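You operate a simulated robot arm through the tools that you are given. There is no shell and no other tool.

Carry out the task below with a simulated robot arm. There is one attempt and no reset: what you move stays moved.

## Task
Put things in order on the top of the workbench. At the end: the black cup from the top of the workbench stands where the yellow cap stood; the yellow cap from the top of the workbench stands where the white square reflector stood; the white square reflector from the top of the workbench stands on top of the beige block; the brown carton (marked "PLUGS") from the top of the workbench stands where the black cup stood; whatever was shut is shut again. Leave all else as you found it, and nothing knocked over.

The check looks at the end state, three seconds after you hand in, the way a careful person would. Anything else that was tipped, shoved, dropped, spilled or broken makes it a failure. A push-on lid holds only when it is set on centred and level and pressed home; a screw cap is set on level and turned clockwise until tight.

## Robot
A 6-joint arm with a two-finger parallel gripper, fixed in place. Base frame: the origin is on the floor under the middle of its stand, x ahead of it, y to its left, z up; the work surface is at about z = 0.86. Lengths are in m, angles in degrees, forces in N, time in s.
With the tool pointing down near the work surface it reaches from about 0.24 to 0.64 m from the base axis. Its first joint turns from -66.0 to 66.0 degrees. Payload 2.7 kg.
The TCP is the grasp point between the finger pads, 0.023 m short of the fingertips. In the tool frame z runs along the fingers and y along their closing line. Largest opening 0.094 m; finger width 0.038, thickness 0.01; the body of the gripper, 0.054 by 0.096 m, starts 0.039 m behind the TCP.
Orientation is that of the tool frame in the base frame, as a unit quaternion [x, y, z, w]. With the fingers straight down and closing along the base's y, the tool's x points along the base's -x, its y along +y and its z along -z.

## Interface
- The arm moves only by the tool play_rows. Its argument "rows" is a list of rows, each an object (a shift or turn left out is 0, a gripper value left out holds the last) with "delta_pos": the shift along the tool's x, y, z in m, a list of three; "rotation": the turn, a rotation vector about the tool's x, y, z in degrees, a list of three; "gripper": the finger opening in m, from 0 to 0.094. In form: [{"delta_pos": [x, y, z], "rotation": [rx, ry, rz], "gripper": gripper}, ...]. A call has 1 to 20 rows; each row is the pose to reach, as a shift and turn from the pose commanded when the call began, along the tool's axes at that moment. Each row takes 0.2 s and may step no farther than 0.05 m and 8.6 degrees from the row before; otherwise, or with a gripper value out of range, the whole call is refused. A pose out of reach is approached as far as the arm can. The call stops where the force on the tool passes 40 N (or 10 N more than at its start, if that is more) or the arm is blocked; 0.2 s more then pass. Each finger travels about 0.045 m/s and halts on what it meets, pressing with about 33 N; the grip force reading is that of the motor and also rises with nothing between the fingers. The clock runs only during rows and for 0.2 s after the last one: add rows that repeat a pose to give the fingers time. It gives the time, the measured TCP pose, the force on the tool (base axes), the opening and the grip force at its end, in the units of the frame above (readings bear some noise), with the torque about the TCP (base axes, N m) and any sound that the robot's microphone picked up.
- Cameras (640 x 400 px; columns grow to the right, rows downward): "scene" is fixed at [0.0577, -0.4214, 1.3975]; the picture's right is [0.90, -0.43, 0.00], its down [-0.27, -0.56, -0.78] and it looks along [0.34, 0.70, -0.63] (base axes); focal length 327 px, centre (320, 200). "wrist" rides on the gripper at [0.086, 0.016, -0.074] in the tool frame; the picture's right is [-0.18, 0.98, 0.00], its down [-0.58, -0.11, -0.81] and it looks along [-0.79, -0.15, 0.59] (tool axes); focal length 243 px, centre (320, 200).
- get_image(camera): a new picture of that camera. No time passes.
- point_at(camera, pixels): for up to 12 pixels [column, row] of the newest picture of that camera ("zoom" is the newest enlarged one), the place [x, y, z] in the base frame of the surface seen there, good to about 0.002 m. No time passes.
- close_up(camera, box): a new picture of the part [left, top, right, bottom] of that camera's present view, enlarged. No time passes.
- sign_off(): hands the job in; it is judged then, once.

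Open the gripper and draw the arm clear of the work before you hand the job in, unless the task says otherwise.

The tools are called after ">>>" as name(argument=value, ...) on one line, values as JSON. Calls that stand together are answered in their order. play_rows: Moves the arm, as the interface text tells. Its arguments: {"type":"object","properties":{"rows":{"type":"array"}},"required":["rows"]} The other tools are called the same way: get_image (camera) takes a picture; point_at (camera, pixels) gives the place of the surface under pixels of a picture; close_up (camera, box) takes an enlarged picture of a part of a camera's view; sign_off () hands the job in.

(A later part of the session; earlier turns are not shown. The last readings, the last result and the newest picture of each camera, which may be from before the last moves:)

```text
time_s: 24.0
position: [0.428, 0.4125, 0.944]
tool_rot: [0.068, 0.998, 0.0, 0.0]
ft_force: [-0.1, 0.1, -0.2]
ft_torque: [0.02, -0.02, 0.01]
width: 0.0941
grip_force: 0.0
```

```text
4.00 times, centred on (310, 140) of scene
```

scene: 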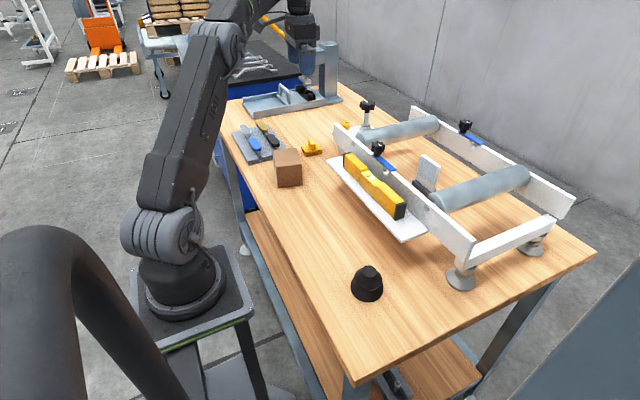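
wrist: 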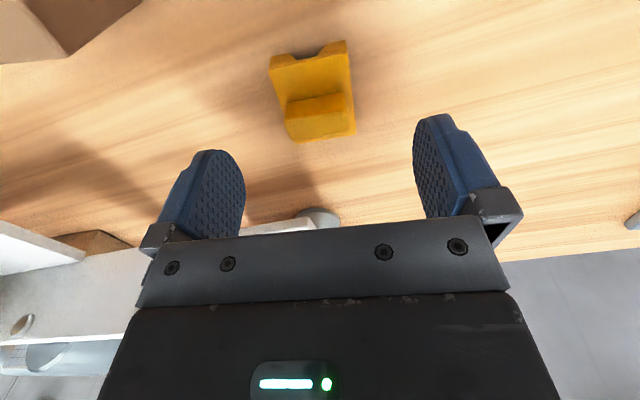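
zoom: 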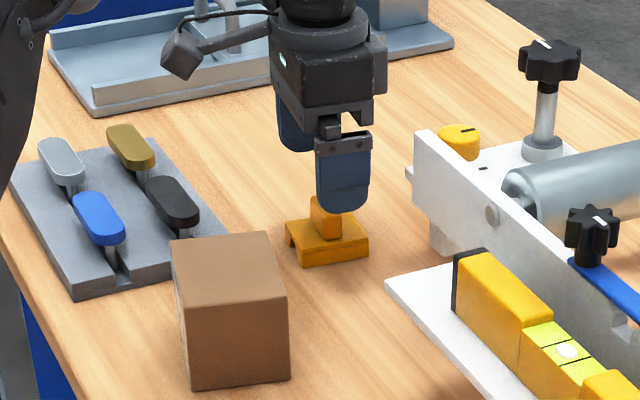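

The cap sits between the open fingers and the wrist camera arm is clear of the carton. I lower to z ≈ 0.886, with fingertips about 3 mm above the bench, and close on the slab's sides.

>>> play_rows(rows=[{"delta_pos": [0, 0, 0.025]}, {"delta_pos": [0, 0, 0.05]}, {"delta_pos": [0, 0, 0.0585]}, {"delta_pos": [0, 0, 0.0585]}])

>>> close_up(camera="scene", box=[250, 90, 370, 190])

>>> get_image(camera="wrist")

```text
time_s: 25.0
position: [0.4298, 0.4107, 0.8864]
tool_rot: [0.068, 0.998, 0.0, 0.001]
ft_force: [0.0, 0.1, -0.4]
ft_torque: [-0.02, -0.01, -0.01]
width: 0.094
grip_force: 0.0
```

```text
4.00 times, centred on (310, 140) of scene
```

zoom: 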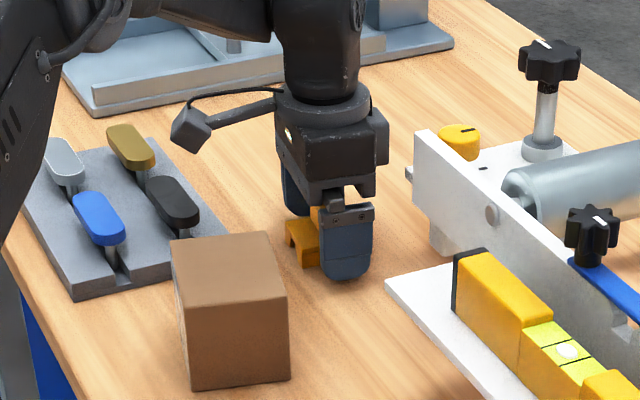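

```text
taken
```

wrist: 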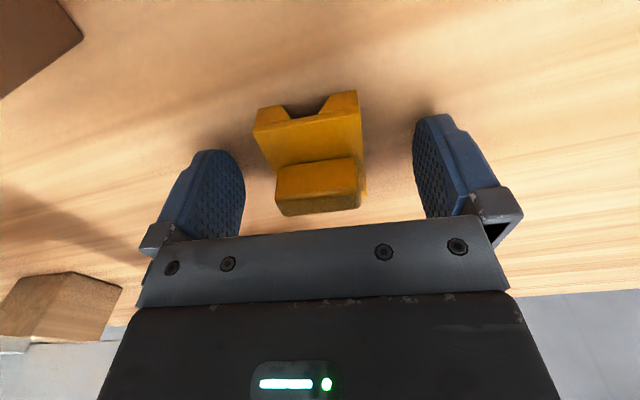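

Slab between the pads and aligned; I close the gripper.

>>> play_rows(rows=[{"gripper": 0.0}, {"gripper": 0.0}, {"gripper": 0.0}, {"gripper": 0.0}, {"gripper": 0.0}, {"gripper": 0.0}])

>>> get_image(camera="wrist")

```text
time_s: 26.4
position: [0.4305, 0.4104, 0.8871]
tool_rot: [0.068, 0.998, 0.001, 0.0]
ft_force: [-0.8, 0.2, 0.5]
ft_torque: [0.02, -0.03, 0.02]
width: 0.0451
grip_force: 33.1
```

```text
taken
```

wrist: 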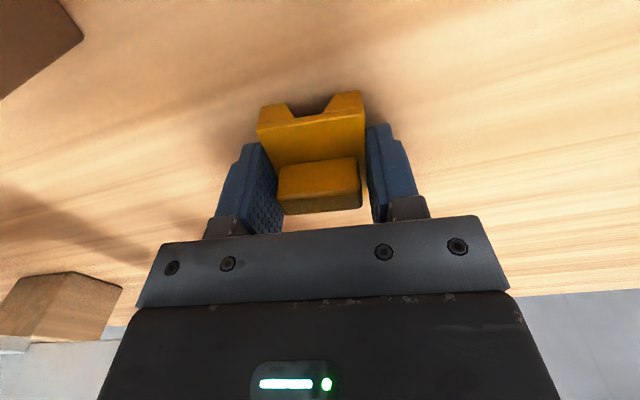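

The grip holds at width 0.0451. I lift straight up by 0.21 m.

>>> play_rows(rows=[{"delta_pos": [0, 0, -0.01]}, {"delta_pos": [0, 0, -0.03]}, {"delta_pos": [0, 0, -0.07]}, {"delta_pos": [0, 0, -0.11]}, {"delta_pos": [0, 0, -0.15]}, {"delta_pos": [0, 0, -0.19]}, {"delta_pos": [0, 0, -0.21]}])

>>> get_image(camera="wrist")

```text
time_s: 28.0
position: [0.429, 0.4118, 1.0951]
tool_rot: [0.067, 0.998, -0.001, 0.0]
ft_force: [-0.4, 0.9, -0.4]
ft_torque: [0.0, -0.01, 0.01]
width: 0.0451
grip_force: 32.7
```

```text
taken
```

wrist: 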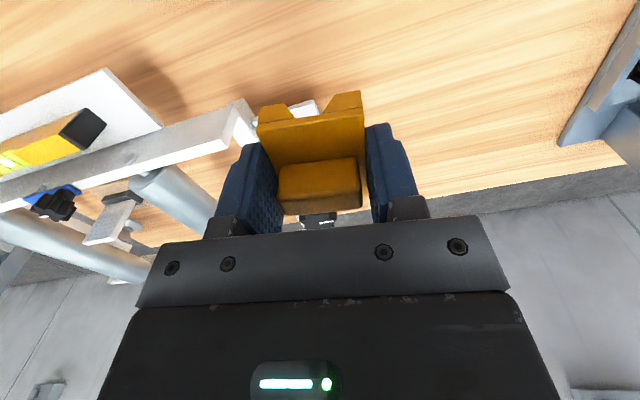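

The cap is held level. I carry it to above the reflector's old spot (0.289, 0.0495), turning -7.8°.

>>> play_rows(rows=[{"delta_pos": [0.009, -0.0377, 0], "rotation": [0, 0, -0.8]}, {"delta_pos": [0.0179, -0.0754, 0], "rotation": [0, 0, -1.6]}, {"delta_pos": [0.0269, -0.113, 0], "rotation": [0, 0, -2.4]}, {"delta_pos": [0.0359, -0.1507, 0], "rotation": [0, 0, -3.2]}, {"delta_pos": [0.0449, -0.1884, 0], "rotation": [0, 0, -4.0]}, {"delta_pos": [0.0538, -0.2261, 0], "rotation": [0, 0, -4.8]}, {"delta_pos": [0.0628, -0.2638, 0], "rotation": [0, 0, -5.6]}, {"delta_pos": [0.0718, -0.3014, 0], "rotation": [0, 0, -6.4]}, {"delta_pos": [0.0807, -0.3391, 0], "rotation": [0, 0, -7.2]}, {"delta_pos": [0.0897, -0.3768, 0], "rotation": [0, 0, -7.8]}, {"delta_pos": [0.0897, -0.3768, 0.04], "rotation": [0, 0, -7.8]}, {"delta_pos": [0.0897, -0.3768, 0.08], "rotation": [0, 0, -7.8]}, {"delta_pos": [0.0897, -0.3768, 0.12], "rotation": [0, 0, -7.8]}, {"delta_pos": [0.0897, -0.3768, 0.12], "rotation": [0, 0, -7.8]}])

>>> get_image(camera="scene")

>>> get_image(camera="wrist")

```text
time_s: 31.0
position: [0.2884, 0.0493, 0.9771]
tool_rot: [0.0, 1.0, 0.0, 0.0]
ft_force: [-0.2, -0.1, 0.3]
ft_torque: [-0.08, 0.0, -0.02]
width: 0.0454
grip_force: 33.1
```

```text
taken
```

scene: 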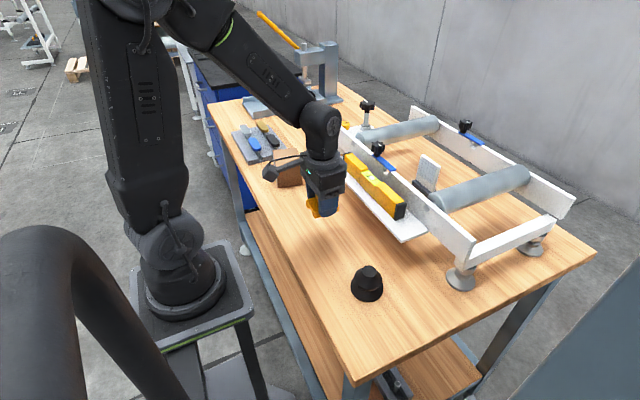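

```text
taken
```

wrist: 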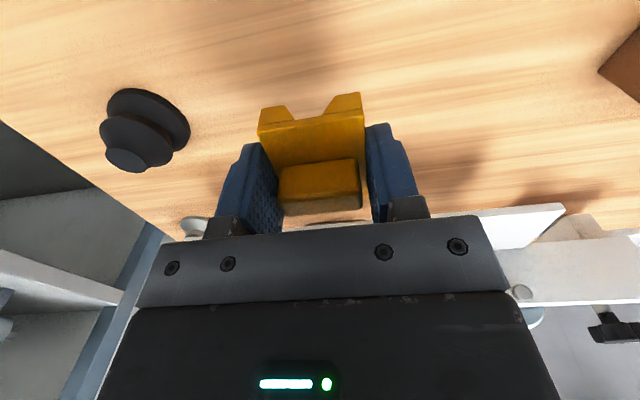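

Above the spot at z 0.977. I lower to about 3 mm above the seat, then in fine steps.

>>> play_rows(rows=[{"delta_pos": [0, 0, 0.04]}, {"delta_pos": [0, 0, 0.075]}, {"delta_pos": [0, 0, 0.086]}, {"delta_pos": [0, 0, 0.0875]}, {"delta_pos": [0, 0, 0.0885]}, {"delta_pos": [0, 0, 0.0895]}, {"delta_pos": [0, 0, 0.0895]}])

>>> close_up(camera="scene", box=[260, 160, 380, 260])

```text
time_s: 32.6
position: [0.2895, 0.0499, 0.8873]
tool_rot: [0.0, 1.0, -0.001, 0.002]
ft_force: [-3.2, 2.8, 12.3]
ft_torque: [0.05, 0.11, -0.01]
width: 0.0455
grip_force: 32.8
```

```text
4.00 times, centred on (320, 210) of scene
```

zoom: 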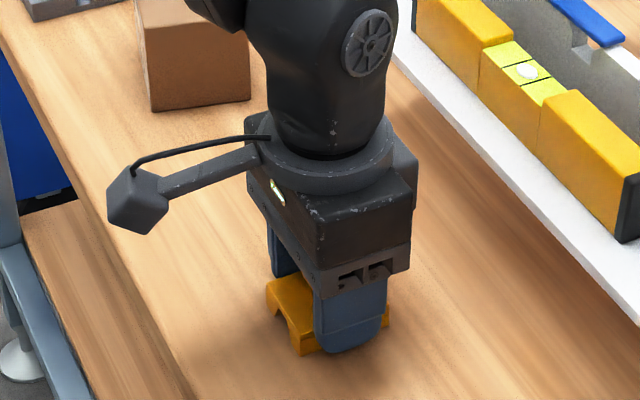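

Contact with 12 N, so the cap rests on the bench. I ease up 0.5 mm and open the fingers to 0.07 m.

>>> play_rows(rows=[{"delta_pos": [0, 0, -0.0005]}, {"delta_pos": [0, 0, -0.0005], "gripper": 0.05}, {"delta_pos": [0, 0, -0.0005], "gripper": 0.06}, {"delta_pos": [0, 0, -0.0005], "gripper": 0.07}, {"delta_pos": [0, 0, -0.0005], "gripper": 0.07}])

>>> get_image(camera="wrist")

```text
time_s: 33.8
position: [0.289, 0.0494, 0.8876]
tool_rot: [0.0, 1.0, 0.0, 0.0]
ft_force: [0.1, -0.1, 0.0]
ft_torque: [0.01, -0.02, -0.01]
width: 0.0699
grip_force: 0.1
```

```text
taken
```

wrist: 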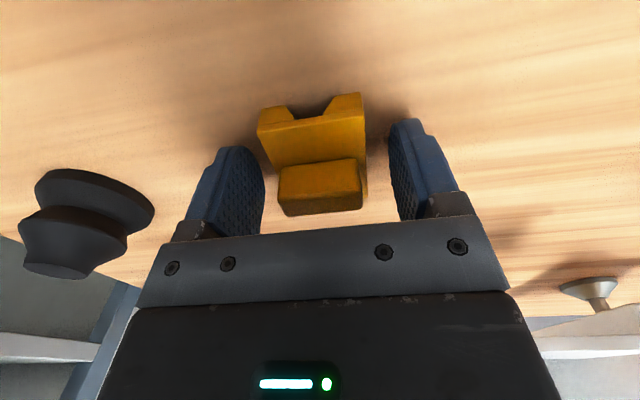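

The cap stands free at the reflector's old spot. I look at the cup's side profile at wrist (80,220) before choosing the grip height.

>>> close_up(camera="wrist", box=[0, 150, 180, 300])

>>> point_at(camera="zoom", pixels=[[330, 80], [330, 110], [330, 140], [280, 160], [270, 190], [240, 220], [230, 250], [210, 280], [190, 320], [180, 350], [200, 380], [340, 60]])

```text
2.67 times, centred on (90, 225) of wrist
```

zoom: 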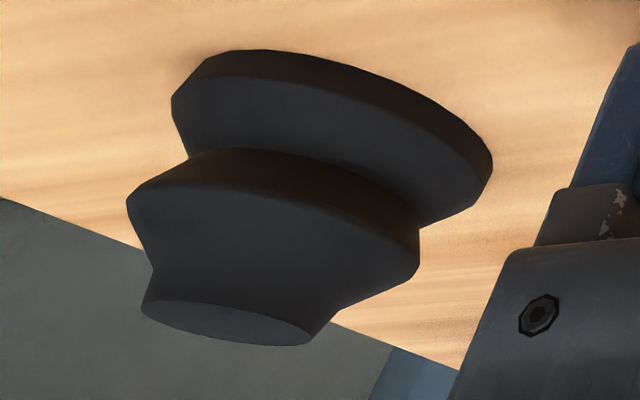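

```text
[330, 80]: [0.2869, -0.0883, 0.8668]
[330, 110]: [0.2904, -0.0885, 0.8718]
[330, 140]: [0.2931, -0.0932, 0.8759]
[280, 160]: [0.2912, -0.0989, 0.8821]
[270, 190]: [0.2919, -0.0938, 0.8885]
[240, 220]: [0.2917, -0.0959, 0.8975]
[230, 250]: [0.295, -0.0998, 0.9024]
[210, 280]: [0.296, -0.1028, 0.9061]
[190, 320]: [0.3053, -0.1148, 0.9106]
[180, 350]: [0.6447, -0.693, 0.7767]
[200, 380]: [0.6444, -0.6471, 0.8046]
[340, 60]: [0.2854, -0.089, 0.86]
```

The cup has a vertical base rim (r 0.031, z 0.86–0.867), a waist and a narrower upper flange. I lift clear of the cap, then move above the cup at (0.310, -0.109) with the gripper fully open.

>>> play_rows(rows=[{"delta_pos": [0, 0, -0.02]}, {"delta_pos": [0, 0, -0.06]}, {"delta_pos": [0, 0, -0.1]}, {"delta_pos": [0, 0, -0.14], "gripper": 0.094}, {"delta_pos": [-0.005, -0.04, -0.14], "gripper": 0.094}, {"delta_pos": [-0.01, -0.08, -0.14]}, {"delta_pos": [-0.016, -0.12, -0.14]}, {"delta_pos": [-0.021, -0.1585, -0.14]}, {"delta_pos": [-0.021, -0.1585, -0.14]}])

>>> get_image(camera="wrist")

>>> get_image(camera="scene")

```text
time_s: 35.8
position: [0.3081, -0.1077, 1.0263]
tool_rot: [0.0, 1.0, 0.0, 0.0]
ft_force: [-0.8, -0.7, 0.4]
ft_torque: [-0.01, 0.01, -0.02]
width: 0.094
grip_force: 0.0
```

```text
taken
```

wrist: 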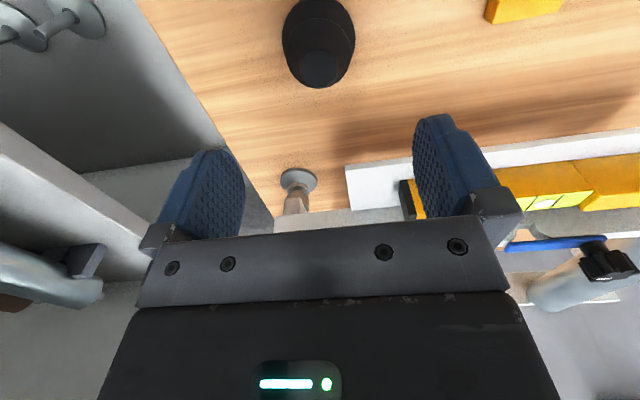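

```text
taken
```

scene: 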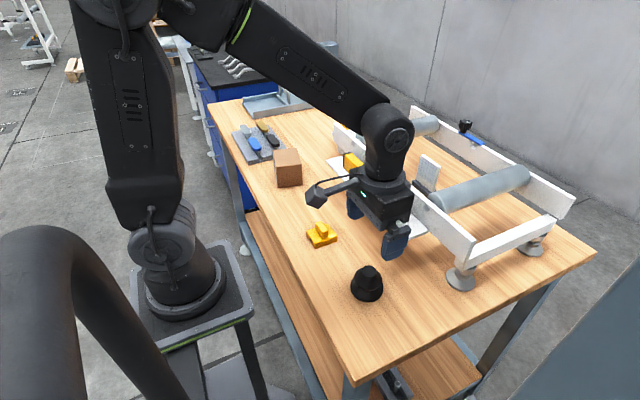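

Cup lies between the fingers at wrist (319,42). I descend in stages to z ≈ 0.8845.

>>> play_rows(rows=[{"delta_pos": [0, 0, 0.04]}, {"delta_pos": [0, 0, 0.08]}, {"delta_pos": [0, 0, 0.115]}, {"delta_pos": [0, 0, 0.135]}, {"delta_pos": [0, 0, 0.143]}, {"delta_pos": [0, 0, 0.143]}])

>>> get_image(camera="wrist")

>>> close_up(camera="scene", box=[300, 200, 440, 320])

```text
time_s: 37.2
position: [0.3091, -0.1089, 0.8848]
tool_rot: [0.0, 1.0, 0.001, 0.0]
ft_force: [-0.9, 0.9, -0.5]
ft_torque: [-0.02, 0.01, 0.0]
width: 0.094
grip_force: 0.0
```

```text
taken
```

wrist: 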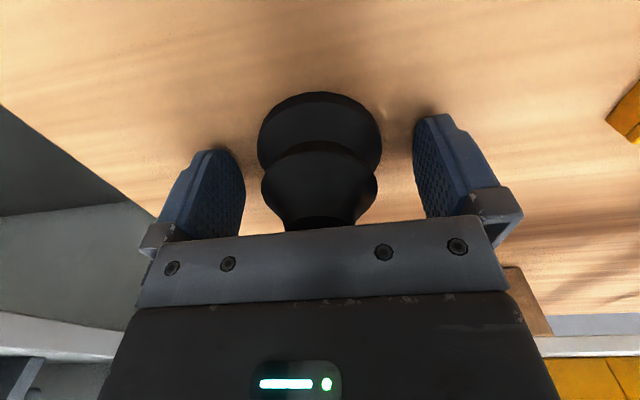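

```text
3.33 times, centred on (370, 260) of scene
```

zoom: 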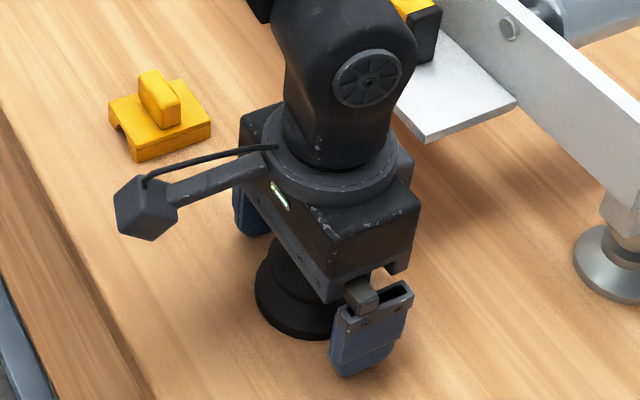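

The cup is centred between the pads, with no contact. I close the gripper on the base rim.

>>> play_rows(rows=[{"gripper": 0.0}, {"gripper": 0.0}, {"gripper": 0.0}, {"gripper": 0.0}, {"gripper": 0.0}, {"gripper": 0.0}])

>>> get_image(camera="wrist")

```text
time_s: 38.6
position: [0.3084, -0.1097, 0.8855]
tool_rot: [0.0, 1.0, 0.0, 0.0]
ft_force: [-1.2, 0.8, -0.2]
ft_torque: [0.0, 0.01, 0.01]
width: 0.062
grip_force: 33.2
```

```text
taken
```

wrist: 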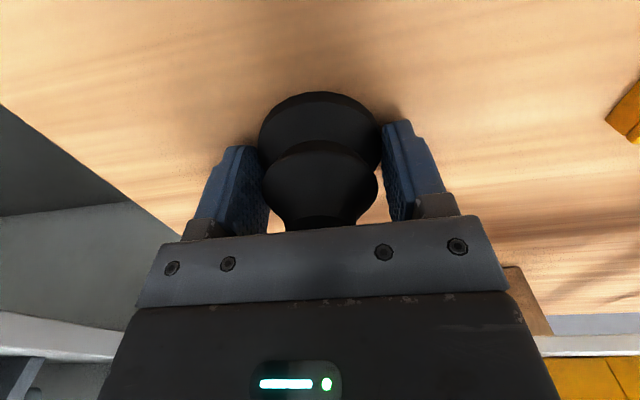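

Gripped at 0.062 m width, matching the rim diameter. I lift slowly a little first and check that the cup stays level.

>>> play_rows(rows=[{"delta_pos": [0, 0, -0.004]}, {"delta_pos": [0, 0, -0.012]}, {"delta_pos": [0, 0, -0.025]}, {"delta_pos": [0, 0, -0.04]}, {"delta_pos": [0, 0, -0.04]}])

>>> get_image(camera="wrist")

>>> close_up(camera="scene", box=[300, 200, 440, 320])

```text
time_s: 39.8
position: [0.3098, -0.1094, 0.9252]
tool_rot: [0.001, 1.0, 0.0, 0.0]
ft_force: [0.4, -0.6, -1.8]
ft_torque: [0.0, 0.0, 0.01]
width: 0.0622
grip_force: 33.1
```

```text
taken
```

wrist: 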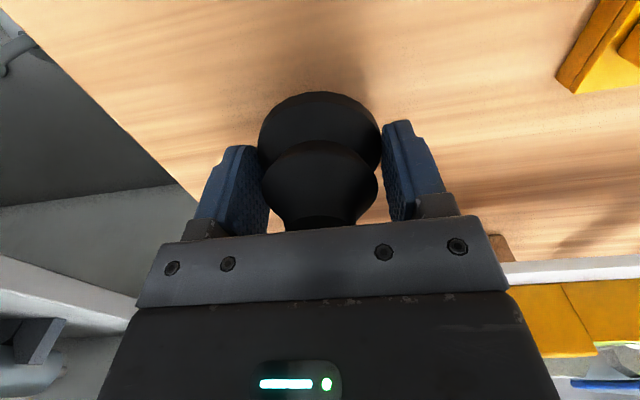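

```text
3.33 times, centred on (370, 260) of scene
```

zoom: 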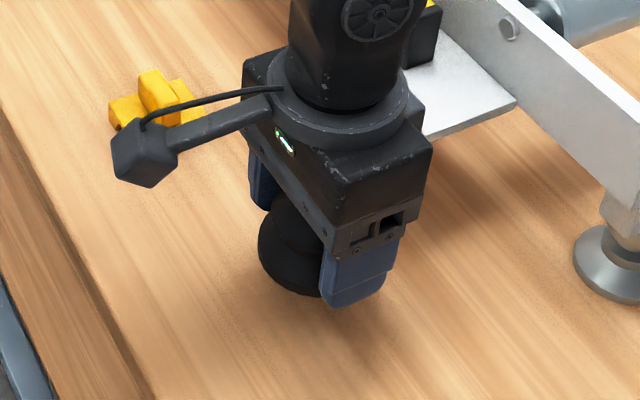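

The cup keeps its place in the grip. I lift to z ≈ 1.10 and carry it toward the cap's old spot (0.429, 0.4107).

>>> play_rows(rows=[{"delta_pos": [0, 0, -0.035]}, {"delta_pos": [0, 0, -0.07]}, {"delta_pos": [0, 0, -0.105]}, {"delta_pos": [0, 0, -0.14]}, {"delta_pos": [0, 0, -0.175]}, {"delta_pos": [-0.0085, 0.0371, -0.175]}, {"delta_pos": [-0.017, 0.0742, -0.175]}, {"delta_pos": [-0.0255, 0.1114, -0.175]}, {"delta_pos": [-0.034, 0.1485, -0.175]}, {"delta_pos": [-0.0425, 0.1856, -0.175]}, {"delta_pos": [-0.051, 0.2227, -0.175]}, {"delta_pos": [-0.0595, 0.2599, -0.175]}, {"delta_pos": [-0.068, 0.297, -0.175]}, {"delta_pos": [-0.0765, 0.3341, -0.175]}, {"delta_pos": [-0.085, 0.3712, -0.175]}, {"delta_pos": [-0.0935, 0.4083, -0.175]}, {"delta_pos": [-0.102, 0.4455, -0.175]}, {"delta_pos": [-0.1105, 0.4826, -0.175]}, {"delta_pos": [-0.119, 0.5197, -0.175]}, {"delta_pos": [-0.119, 0.5197, -0.175]}])

>>> get_image(camera="wrist")

>>> get_image(camera="scene")

```text
time_s: 44.0
position: [0.4291, 0.4085, 1.1013]
tool_rot: [-0.001, 1.0, -0.001, 0.0]
ft_force: [-0.5, -0.7, -0.1]
ft_torque: [0.0, -0.03, 0.01]
width: 0.0621
grip_force: 32.9
```

```text
taken
```

wrist: 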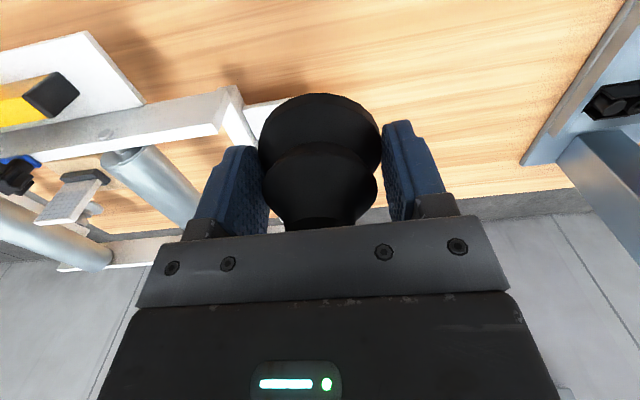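

```text
taken
```

scene: 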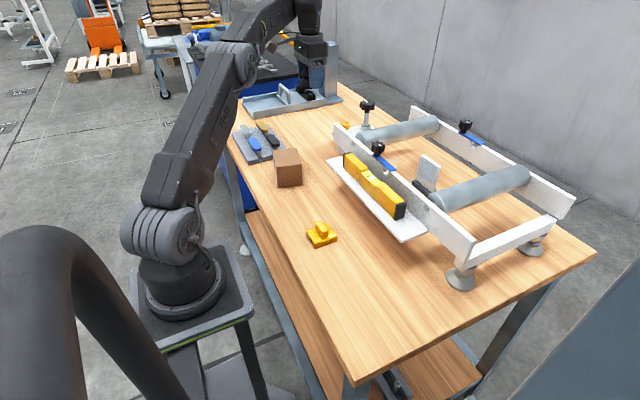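

At (0.429, 0.41, 1.10) with the cup level. I lower to about 8 mm above the bench.

>>> play_rows(rows=[{"delta_pos": [0, 0, 0.04]}, {"delta_pos": [0, 0, 0.08]}, {"delta_pos": [0, 0, 0.12]}, {"delta_pos": [0, 0, 0.16]}, {"delta_pos": [0, 0, 0.19]}, {"delta_pos": [0, 0, 0.207]}, {"delta_pos": [0, 0, 0.207]}])

>>> get_image(camera="wrist")

>>> close_up(camera="scene", box=[250, 90, 370, 190])

```text
time_s: 45.6
position: [0.4296, 0.4103, 0.892]
tool_rot: [0.0, 1.0, 0.001, -0.001]
ft_force: [-0.2, 0.4, -0.7]
ft_torque: [-0.02, 0.03, -0.02]
width: 0.0619
grip_force: 32.9
```

```text
taken
```

wrist: 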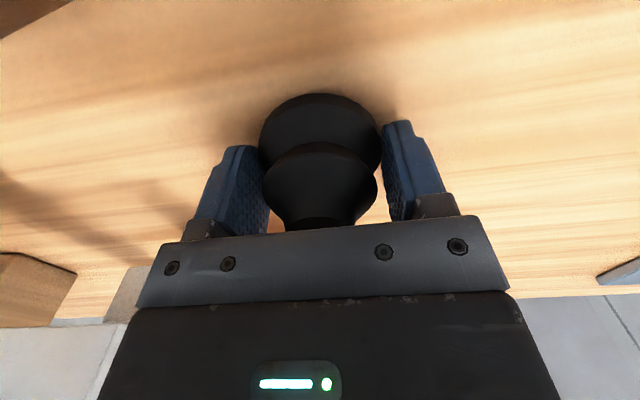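

```text
4.00 times, centred on (310, 140) of scene
```

zoom: 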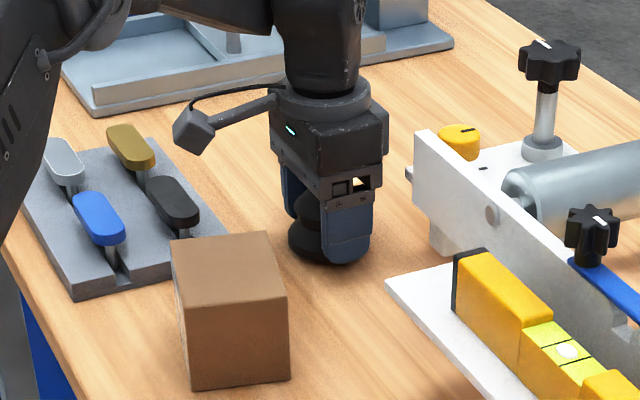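

All clear; I lower the last 8 mm in fine steps.

>>> play_rows(rows=[{"delta_pos": [0, 0, 0.004]}, {"delta_pos": [0, 0, 0.006]}, {"delta_pos": [0, 0, 0.007]}, {"delta_pos": [0, 0, 0.0075]}, {"delta_pos": [0, 0, 0.0075]}])

```text
time_s: 46.8
position: [0.4306, 0.4106, 0.8863]
tool_rot: [0.0, 1.0, 0.001, 0.0]
ft_force: [-0.3, 0.0, 3.3]
ft_torque: [-0.16, 0.01, -0.03]
width: 0.0622
grip_force: 33.2
```

Light contact (3.3 N). I go 0.5 mm lower to seat it.

>>> play_rows(rows=[{"delta_pos": [0, 0, 0.0005]}, {"delta_pos": [0, 0, 0.0005]}])

```text
time_s: 47.4
position: [0.4296, 0.4122, 0.886]
tool_rot: [-0.001, 1.0, 0.0, 0.002]
ft_force: [-0.5, -3.2, 10.6]
ft_torque: [-0.36, -0.1, -0.05]
width: 0.0618
grip_force: 32.7
```

Seated with 10.6 N. I open the fingers to release the cup and look.

>>> play_rows(rows=[{"delta_pos": [0, 0, -0.0005]}, {"delta_pos": [0, 0, -0.0005], "gripper": 0.066}, {"delta_pos": [0, 0, -0.0005], "gripper": 0.075}, {"delta_pos": [0, 0, -0.0005], "gripper": 0.09}, {"delta_pos": [0, 0, -0.0005], "gripper": 0.09}, {"delta_pos": [0, 0, -0.0005], "gripper": 0.09}])

>>> get_image(camera="wrist")

```text
time_s: 48.8
position: [0.4299, 0.4095, 0.8848]
tool_rot: [0.0, 1.0, 0.0, 0.0]
ft_force: [-0.4, 0.5, 0.6]
ft_torque: [0.0, 0.02, 0.0]
width: 0.09
grip_force: 0.0
```

```text
taken
```

wrist: 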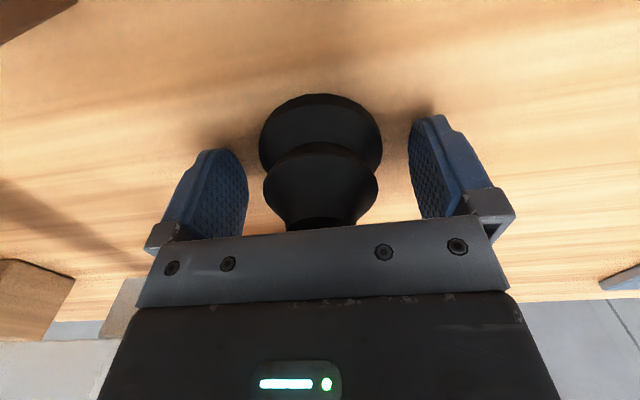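

The cup stands free. I lift straight up and then look at the carton and its surroundings.

>>> play_rows(rows=[{"delta_pos": [0, 0, -0.02]}, {"delta_pos": [0, 0, -0.06]}, {"delta_pos": [0, 0, -0.1]}, {"delta_pos": [0, 0, -0.14]}, {"delta_pos": [0, 0, -0.18]}, {"delta_pos": [0, 0, -0.215]}, {"delta_pos": [0.04, -0.02, -0.24]}, {"delta_pos": [0.08, -0.04, -0.26]}, {"delta_pos": [0.12, -0.06, -0.28]}, {"delta_pos": [0.15, -0.08, -0.28]}, {"delta_pos": [0.15, -0.08, -0.28]}])

>>> get_image(camera="wrist")

>>> get_image(camera="scene")

```text
refused: row 7 steps farther than a row can; nothing moved
```

```text
taken
```

wrist: 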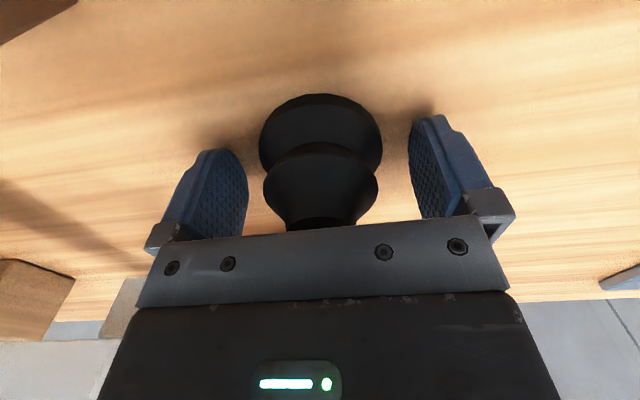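

```text
taken
```

scene: 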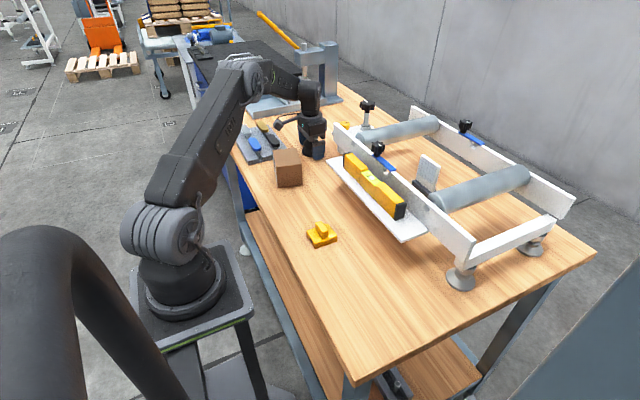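

The call was refused for one overlong step and nothing moved. I repeat with the lift and the sideways move in properly sized rows.

>>> play_rows(rows=[{"delta_pos": [0, 0, -0.02]}, {"delta_pos": [0, 0, -0.06]}, {"delta_pos": [0, 0, -0.1]}, {"delta_pos": [0, 0, -0.14]}, {"delta_pos": [0, 0, -0.18]}, {"delta_pos": [0, 0, -0.22]}, {"delta_pos": [0, 0, -0.26]}, {"delta_pos": [0, 0, -0.28]}, {"delta_pos": [0.035, -0.024, -0.28]}, {"delta_pos": [0.07, -0.048, -0.28]}, {"delta_pos": [0.105, -0.072, -0.28]}, {"delta_pos": [0.14, -0.096, -0.28]}, {"delta_pos": [0.159, -0.11, -0.28]}, {"delta_pos": [0.159, -0.11, -0.28]}])

>>> get_image(camera="wrist")

>>> get_image(camera="scene")

```text
time_s: 51.8
position: [0.2708, 0.3021, 1.1662]
tool_rot: [0.0, 1.0, 0.0, 0.0]
ft_force: [-0.8, 0.2, -0.1]
ft_torque: [0.0, -0.01, -0.02]
width: 0.09
grip_force: 0.0
out of reach, approached as far as the arm can: row 7, 8
```

```text
taken
```

wrist: 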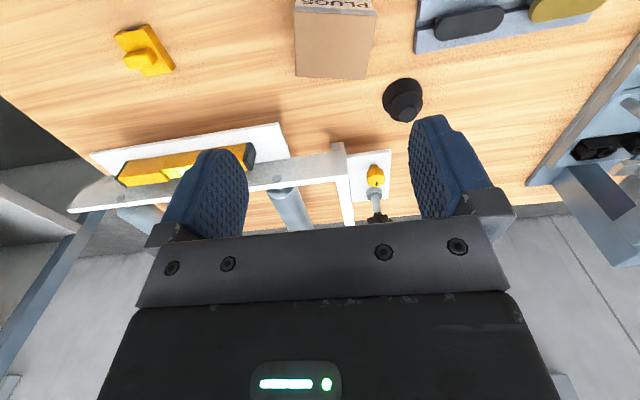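

```text
taken
```

scene: 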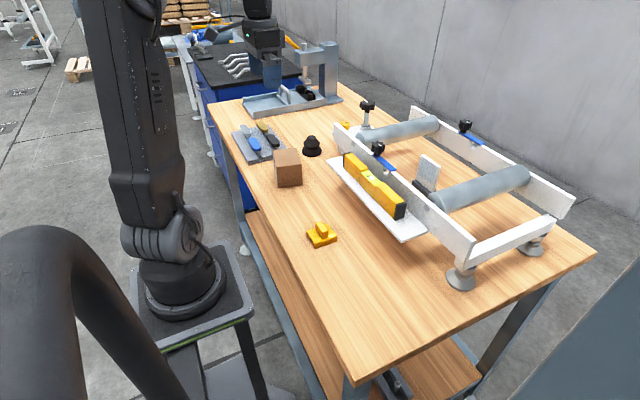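

The cup stands at wrist (403,98) and the carton with "PLUGS" on its near face shows at (335,38). I zoom in on the carton, the rack and the cup to measure.

>>> close_up(camera="wrist", box=[270, 0, 450, 120])

>>> point_at(camera="wrist", pixels=[[297, 12], [374, 17], [366, 78], [297, 75], [335, 45], [417, 50], [420, 10], [403, 103], [386, 95], [421, 95], [403, 80], [145, 50]])

```text
3.33 times, centred on (360, 60) of wrist
```

zoom: 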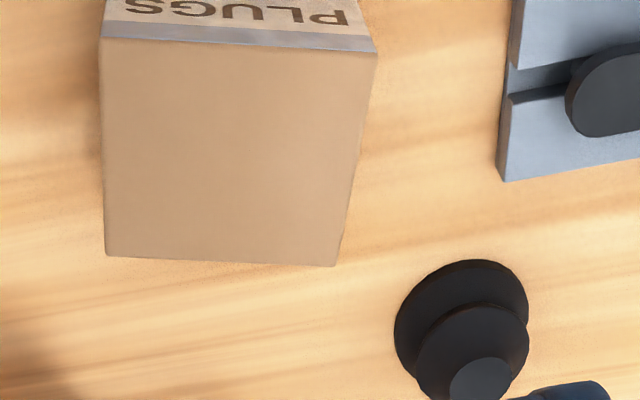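

```text
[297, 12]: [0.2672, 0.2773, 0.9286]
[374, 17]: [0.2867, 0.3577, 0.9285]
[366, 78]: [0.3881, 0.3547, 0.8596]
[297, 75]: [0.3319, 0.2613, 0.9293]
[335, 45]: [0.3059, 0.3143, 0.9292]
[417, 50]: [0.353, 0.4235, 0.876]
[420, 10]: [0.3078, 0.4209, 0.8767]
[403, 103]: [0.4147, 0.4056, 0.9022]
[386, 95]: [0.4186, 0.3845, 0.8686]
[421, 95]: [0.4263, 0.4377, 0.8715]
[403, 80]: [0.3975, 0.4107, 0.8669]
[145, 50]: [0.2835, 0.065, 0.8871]
```

I refine the carton's top corners in this zoom: (103,40), (373,52), (336,262), (108,253), and check the neighbours' distances.

>>> point_at(camera="zoom", pixels=[[104, 41], [372, 54], [334, 260], [109, 252], [220, 150], [240, 43], [106, 150], [354, 150], [220, 256], [502, 175], [510, 60], [482, 380]])

```text
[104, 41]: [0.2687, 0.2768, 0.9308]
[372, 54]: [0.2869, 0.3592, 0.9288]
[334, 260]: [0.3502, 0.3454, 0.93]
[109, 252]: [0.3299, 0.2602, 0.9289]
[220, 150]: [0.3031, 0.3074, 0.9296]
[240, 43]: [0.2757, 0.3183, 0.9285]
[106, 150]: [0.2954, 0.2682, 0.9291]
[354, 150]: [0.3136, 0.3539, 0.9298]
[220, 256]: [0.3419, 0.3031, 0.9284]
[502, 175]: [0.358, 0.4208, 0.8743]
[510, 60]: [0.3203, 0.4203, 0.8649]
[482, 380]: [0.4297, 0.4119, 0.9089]
```

Carton: 0.066 x 0.085 m, centred near (0.310, 0.309), turned 13° clockwise, top z 0.93. I will grip across the short side, so I turn the tool -77° (camera to the free -y side) at height while centring over the carton.

>>> play_rows(rows=[{"delta_pos": [-0.004, 0.001, 0], "rotation": [0, 0, -8.0], "gripper": 0.094}, {"delta_pos": [-0.008, 0.002, 0], "rotation": [0, 0, -16.0]}, {"delta_pos": [-0.012, 0.003, 0], "rotation": [0, 0, -24.0]}, {"delta_pos": [-0.016, 0.004, 0], "rotation": [0, 0, -32.0]}, {"delta_pos": [-0.02, 0.005, 0], "rotation": [0, 0, -40.0]}, {"delta_pos": [-0.024, 0.006, 0], "rotation": [0, 0, -48.0]}, {"delta_pos": [-0.028, 0.007, 0], "rotation": [0, 0, -56.0]}, {"delta_pos": [-0.032, 0.008, 0], "rotation": [0, 0, -64.0]}, {"delta_pos": [-0.036, 0.008, 0], "rotation": [0, 0, -72.0]}, {"delta_pos": [-0.04, 0.008, 0], "rotation": [0, 0, -77.0]}, {"delta_pos": [-0.04, 0.008, 0], "rotation": [0, 0, -77.0]}])

>>> get_image(camera="wrist")

>>> get_image(camera="scene")

```text
time_s: 54.2
position: [0.31, 0.3097, 1.164]
tool_rot: [-0.624, 0.782, -0.001, 0.0]
ft_force: [0.2, 1.1, -0.1]
ft_torque: [0.0, 0.0, 0.0]
width: 0.0941
grip_force: 0.1
```

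```text
taken
```

wrist: 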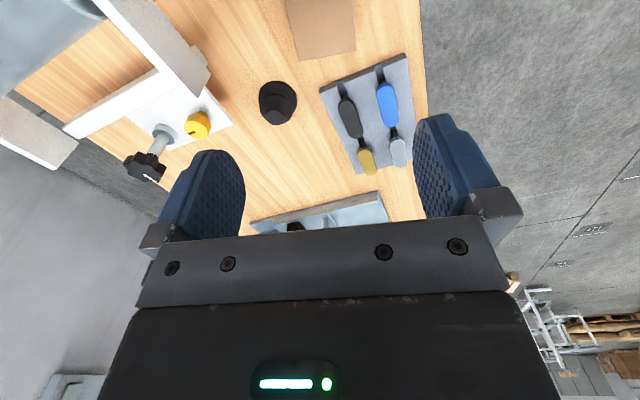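

```text
taken
```

scene: 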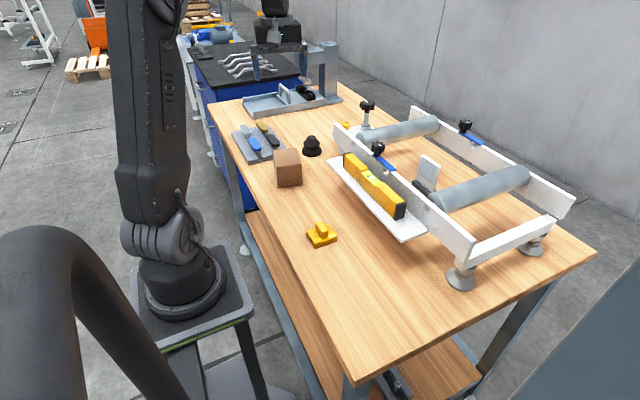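

The tool is turned 77° and the carton edges line up with the finger axis in the wrist view. I descend to z ≈ 0.965, fingertips just above the carton's top, and check the centring.

>>> play_rows(rows=[{"delta_pos": [0, 0, 0.04]}, {"delta_pos": [0, 0, 0.08]}, {"delta_pos": [0, 0, 0.12]}, {"delta_pos": [0, 0, 0.16]}, {"delta_pos": [0, 0, 0.19]}, {"delta_pos": [0, 0, 0.2]}, {"delta_pos": [0, 0, 0.2]}])

>>> get_image(camera="wrist")

>>> close_up(camera="scene", box=[230, 90, 350, 200])

```text
time_s: 55.8
position: [0.3096, 0.3097, 0.9648]
tool_rot: [-0.623, 0.782, 0.0, 0.0]
ft_force: [-0.3, -0.7, 0.1]
ft_torque: [0.0, 0.0, 0.02]
width: 0.0938
grip_force: 0.0
```

```text
taken
```

wrist: 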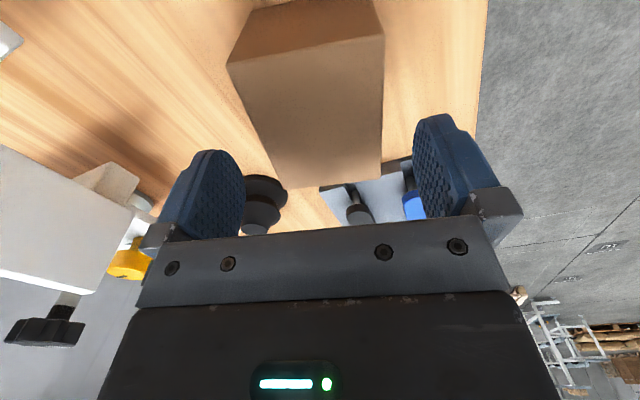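

```text
3.64 times, centred on (290, 145) of scene
```

zoom: 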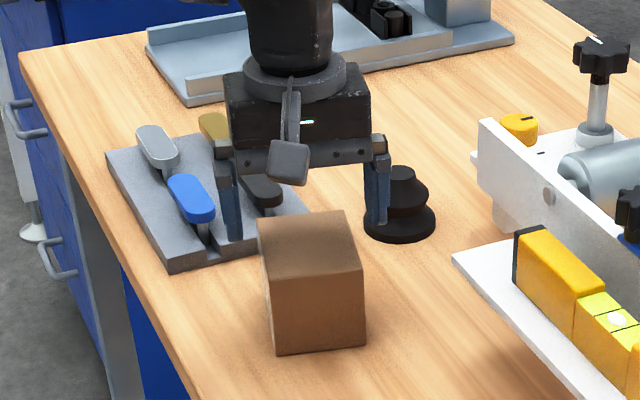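

The carton is between the finger planes. I re-measure its top corners from this close wrist view to confirm the centre and angle.

>>> point_at(camera="wrist", pixels=[[231, 67], [382, 41], [378, 176], [283, 186], [320, 110], [255, 125], [381, 110], [420, 130], [240, 165]])

```text
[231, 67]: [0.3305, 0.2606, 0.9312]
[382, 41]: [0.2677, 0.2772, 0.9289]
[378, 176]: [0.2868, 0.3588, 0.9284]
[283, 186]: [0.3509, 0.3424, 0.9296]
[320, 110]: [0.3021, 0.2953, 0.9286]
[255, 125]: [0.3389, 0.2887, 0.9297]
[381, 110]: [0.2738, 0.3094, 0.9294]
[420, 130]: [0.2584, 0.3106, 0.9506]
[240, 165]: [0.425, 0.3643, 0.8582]
```

Centre confirmed at (0.309, 0.310), turn about 14°. I trim by 1° and 1 mm and lower to z ≈ 0.902 so the pads cover the upper half of the carton.

>>> play_rows(rows=[{"delta_pos": [-0.0007, 0.0012, 0.005], "rotation": [0, 0, 1.0]}, {"delta_pos": [-0.0007, 0.0012, 0.03], "rotation": [0, 0, 1.0]}, {"delta_pos": [-0.0007, 0.0012, 0.055], "rotation": [0, 0, 1.0]}, {"delta_pos": [-0.0007, 0.0012, 0.063], "rotation": [0, 0, 1.0]}, {"delta_pos": [-0.0007, 0.0012, 0.063], "rotation": [0, 0, 1.0]}])

>>> get_image(camera="wrist")

>>> close_up(camera="scene", box=[230, 90, 350, 200])

```text
time_s: 57.0
position: [0.3093, 0.3091, 0.9028]
tool_rot: [-0.615, 0.788, 0.001, 0.0]
ft_force: [-0.2, 0.5, 0.4]
ft_torque: [0.03, 0.02, 0.0]
width: 0.094
grip_force: 0.1
```

```text
taken
```

wrist: 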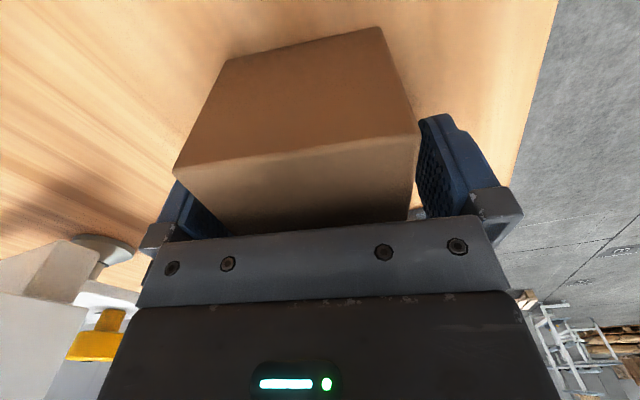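

```text
3.64 times, centred on (290, 145) of scene
```

zoom: 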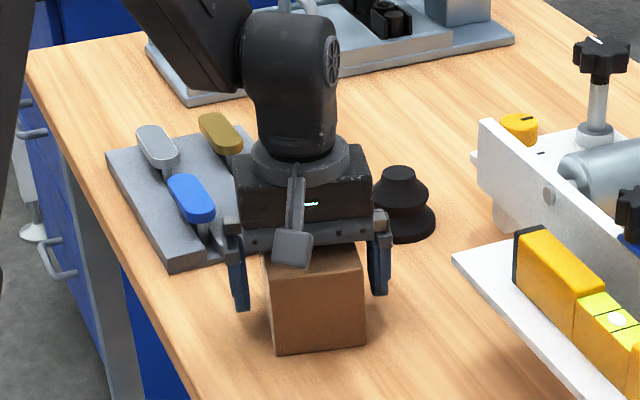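

The fingers straddle the carton with room on both sides and no contact. I close the gripper.

>>> play_rows(rows=[{"gripper": 0.0}, {"gripper": 0.0}, {"gripper": 0.0}, {"gripper": 0.0}, {"gripper": 0.0}, {"gripper": 0.0}])

>>> get_image(camera="wrist")

```text
time_s: 58.4
position: [0.3089, 0.3091, 0.9019]
tool_rot: [-0.616, 0.788, 0.0, 0.001]
ft_force: [0.0, 0.4, 0.2]
ft_torque: [0.03, -0.04, 0.04]
width: 0.0701
grip_force: 32.7
```

```text
taken
```

wrist: 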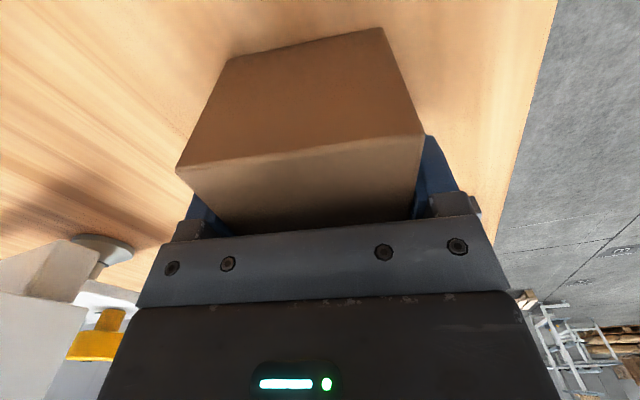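

Gripped at 0.070 m. I lift slowly by 3 cm and check the hold.

>>> play_rows(rows=[{"delta_pos": [0, 0, -0.004]}, {"delta_pos": [0, 0, -0.01]}, {"delta_pos": [0, 0, -0.02]}, {"delta_pos": [0, 0, -0.03]}, {"delta_pos": [0, 0, -0.03]}])

>>> get_image(camera="wrist")

>>> close_up(camera="scene", box=[230, 90, 350, 200])

```text
time_s: 59.6
position: [0.3088, 0.3108, 0.9312]
tool_rot: [-0.616, 0.788, 0.0, 0.0]
ft_force: [0.1, -0.1, -1.9]
ft_torque: [0.01, 0.0, 0.01]
width: 0.0695
grip_force: 32.5
```

```text
taken
```

wrist: 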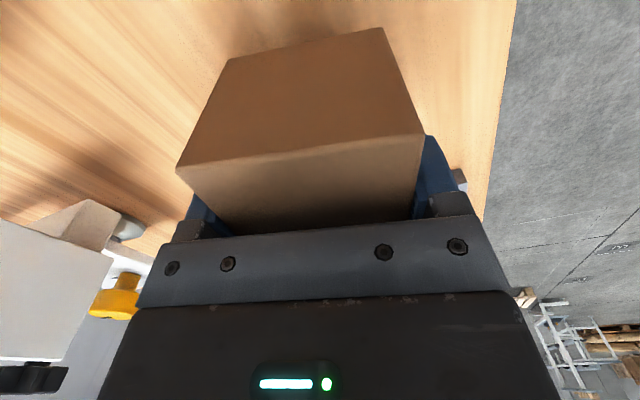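

```text
3.64 times, centred on (290, 145) of scene
```

zoom: 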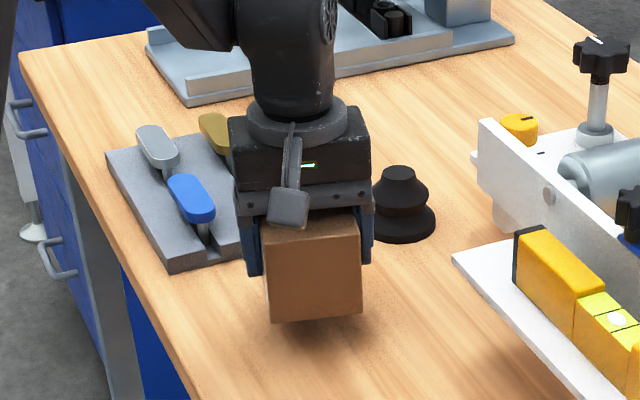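

The carton hangs level. Before carrying it, I check the bench edge near the cup's old spot with the scene picture.

>>> get_image(camera="scene")

>>> point_at(camera="scene", pixels=[[330, 290], [322, 290], [315, 290], [345, 330], [338, 330], [352, 365], [345, 383], [400, 350], [420, 340], [430, 350], [367, 285], [320, 237]])

```text
taken
```

scene: 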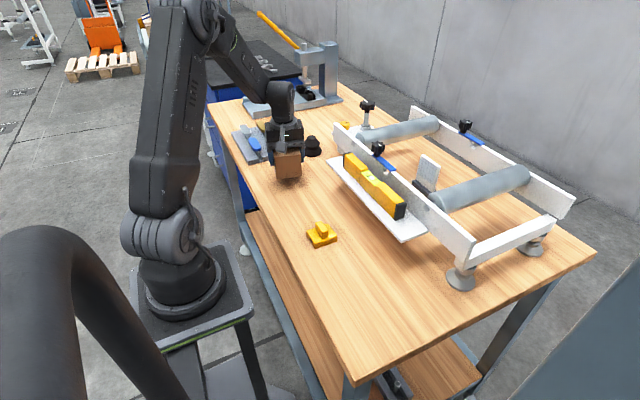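

```text
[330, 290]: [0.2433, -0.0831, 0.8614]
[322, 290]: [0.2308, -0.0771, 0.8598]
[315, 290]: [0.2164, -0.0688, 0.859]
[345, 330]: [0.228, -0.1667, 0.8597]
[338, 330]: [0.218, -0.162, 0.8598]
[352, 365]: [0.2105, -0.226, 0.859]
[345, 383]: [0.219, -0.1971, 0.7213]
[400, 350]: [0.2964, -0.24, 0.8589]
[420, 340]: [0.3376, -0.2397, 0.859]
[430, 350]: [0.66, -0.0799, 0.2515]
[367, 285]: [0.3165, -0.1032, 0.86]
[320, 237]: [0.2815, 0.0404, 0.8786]
```

The bench extends to x≈0.21 and y≈-0.24, so the carton fits there. I lift to z ≈ 1.03 and carry the carton along -y to above (0.310, -0.109).

>>> play_rows(rows=[{"delta_pos": [0, 0, -0.035]}, {"delta_pos": [0, 0, -0.07]}, {"delta_pos": [0, 0, -0.1]}, {"delta_pos": [0.0369, -0.0093, -0.1]}, {"delta_pos": [0.0738, -0.0186, -0.1]}, {"delta_pos": [0.1107, -0.0279, -0.1]}, {"delta_pos": [0.1476, -0.0372, -0.1]}, {"delta_pos": [0.1845, -0.0465, -0.1]}, {"delta_pos": [0.2214, -0.0558, -0.1]}, {"delta_pos": [0.2583, -0.0651, -0.1]}, {"delta_pos": [0.2952, -0.0744, -0.1]}, {"delta_pos": [0.3321, -0.0837, -0.1]}, {"delta_pos": [0.369, -0.093, -0.1]}, {"delta_pos": [0.4059, -0.1023, -0.1]}, {"delta_pos": [0.4059, -0.1023, -0.1]}])

>>> get_image(camera="wrist")

>>> get_image(camera="scene")

```text
time_s: 62.8
position: [0.3083, -0.1071, 1.0339]
tool_rot: [-0.615, 0.788, 0.0, -0.001]
ft_force: [0.3, 0.0, -1.3]
ft_torque: [-0.03, 0.02, 0.04]
width: 0.0698
grip_force: 33.1
```

```text
taken
```

wrist: 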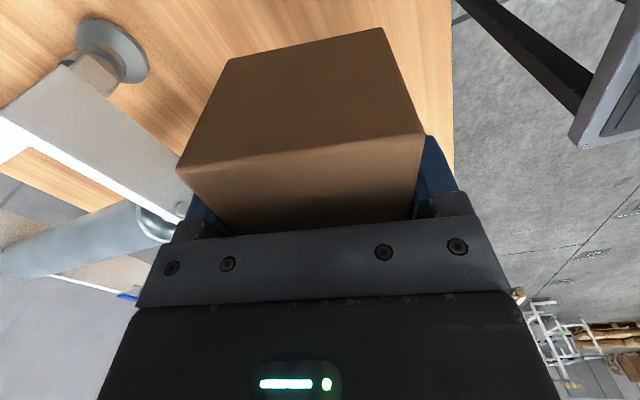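

```text
taken
```

scene: 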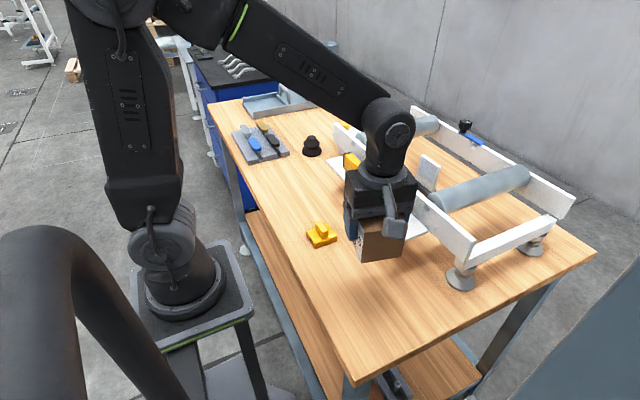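

Pose reached over the spot. I lower to about 8 mm above the bench.

>>> play_rows(rows=[{"delta_pos": [0, 0, 0.035]}, {"delta_pos": [0, 0, 0.07]}, {"delta_pos": [0, 0, 0.1]}, {"delta_pos": [0, 0, 0.118]}, {"delta_pos": [0, 0, 0.122]}, {"delta_pos": [0, 0, 0.122]}])

>>> close_up(camera="scene", box=[290, 180, 450, 310])

```text
time_s: 64.2
position: [0.3096, -0.1072, 0.9096]
tool_rot: [-0.615, 0.788, 0.001, 0.0]
ft_force: [-0.1, -0.1, -2.6]
ft_torque: [-0.01, -0.02, -0.01]
width: 0.0698
grip_force: 33.2
```

```text
3.08 times, centred on (370, 245) of scene
```

zoom: 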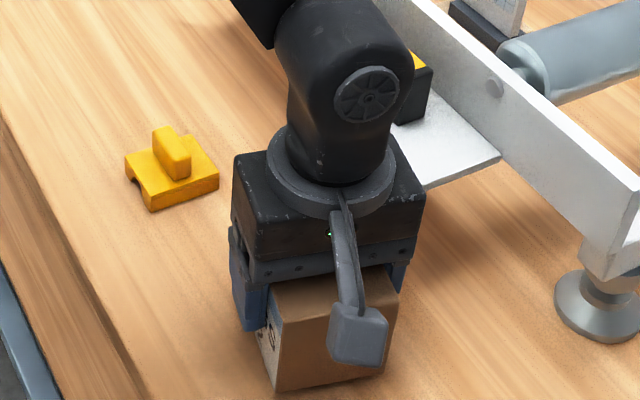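

Clear on all sides. I lower the rest in fine steps until contact.

>>> play_rows(rows=[{"delta_pos": [0, 0, 0.004]}, {"delta_pos": [0, 0, 0.006]}, {"delta_pos": [0, 0, 0.007]}, {"delta_pos": [0, 0, 0.0078]}, {"delta_pos": [0, 0, 0.0078]}])

```text
time_s: 65.4
position: [0.3085, -0.1081, 0.9025]
tool_rot: [-0.615, 0.788, -0.001, 0.0]
ft_force: [-12.3, 4.1, 35.1]
ft_torque: [0.08, 0.39, 0.05]
width: 0.0699
grip_force: 32.8
```

Firm contact (35 N). I ease up about 1 mm to relieve the force before opening.

>>> play_rows(rows=[{"delta_pos": [0, 0, -0.0005]}, {"delta_pos": [0, 0, -0.001]}, {"delta_pos": [0, 0, -0.001]}])

```text
time_s: 66.2
position: [0.3096, -0.1086, 0.9018]
tool_rot: [-0.616, 0.788, 0.0, 0.0]
ft_force: [-1.2, 5.1, 8.8]
ft_torque: [-0.15, 0.04, -0.08]
width: 0.0699
grip_force: 32.7
```

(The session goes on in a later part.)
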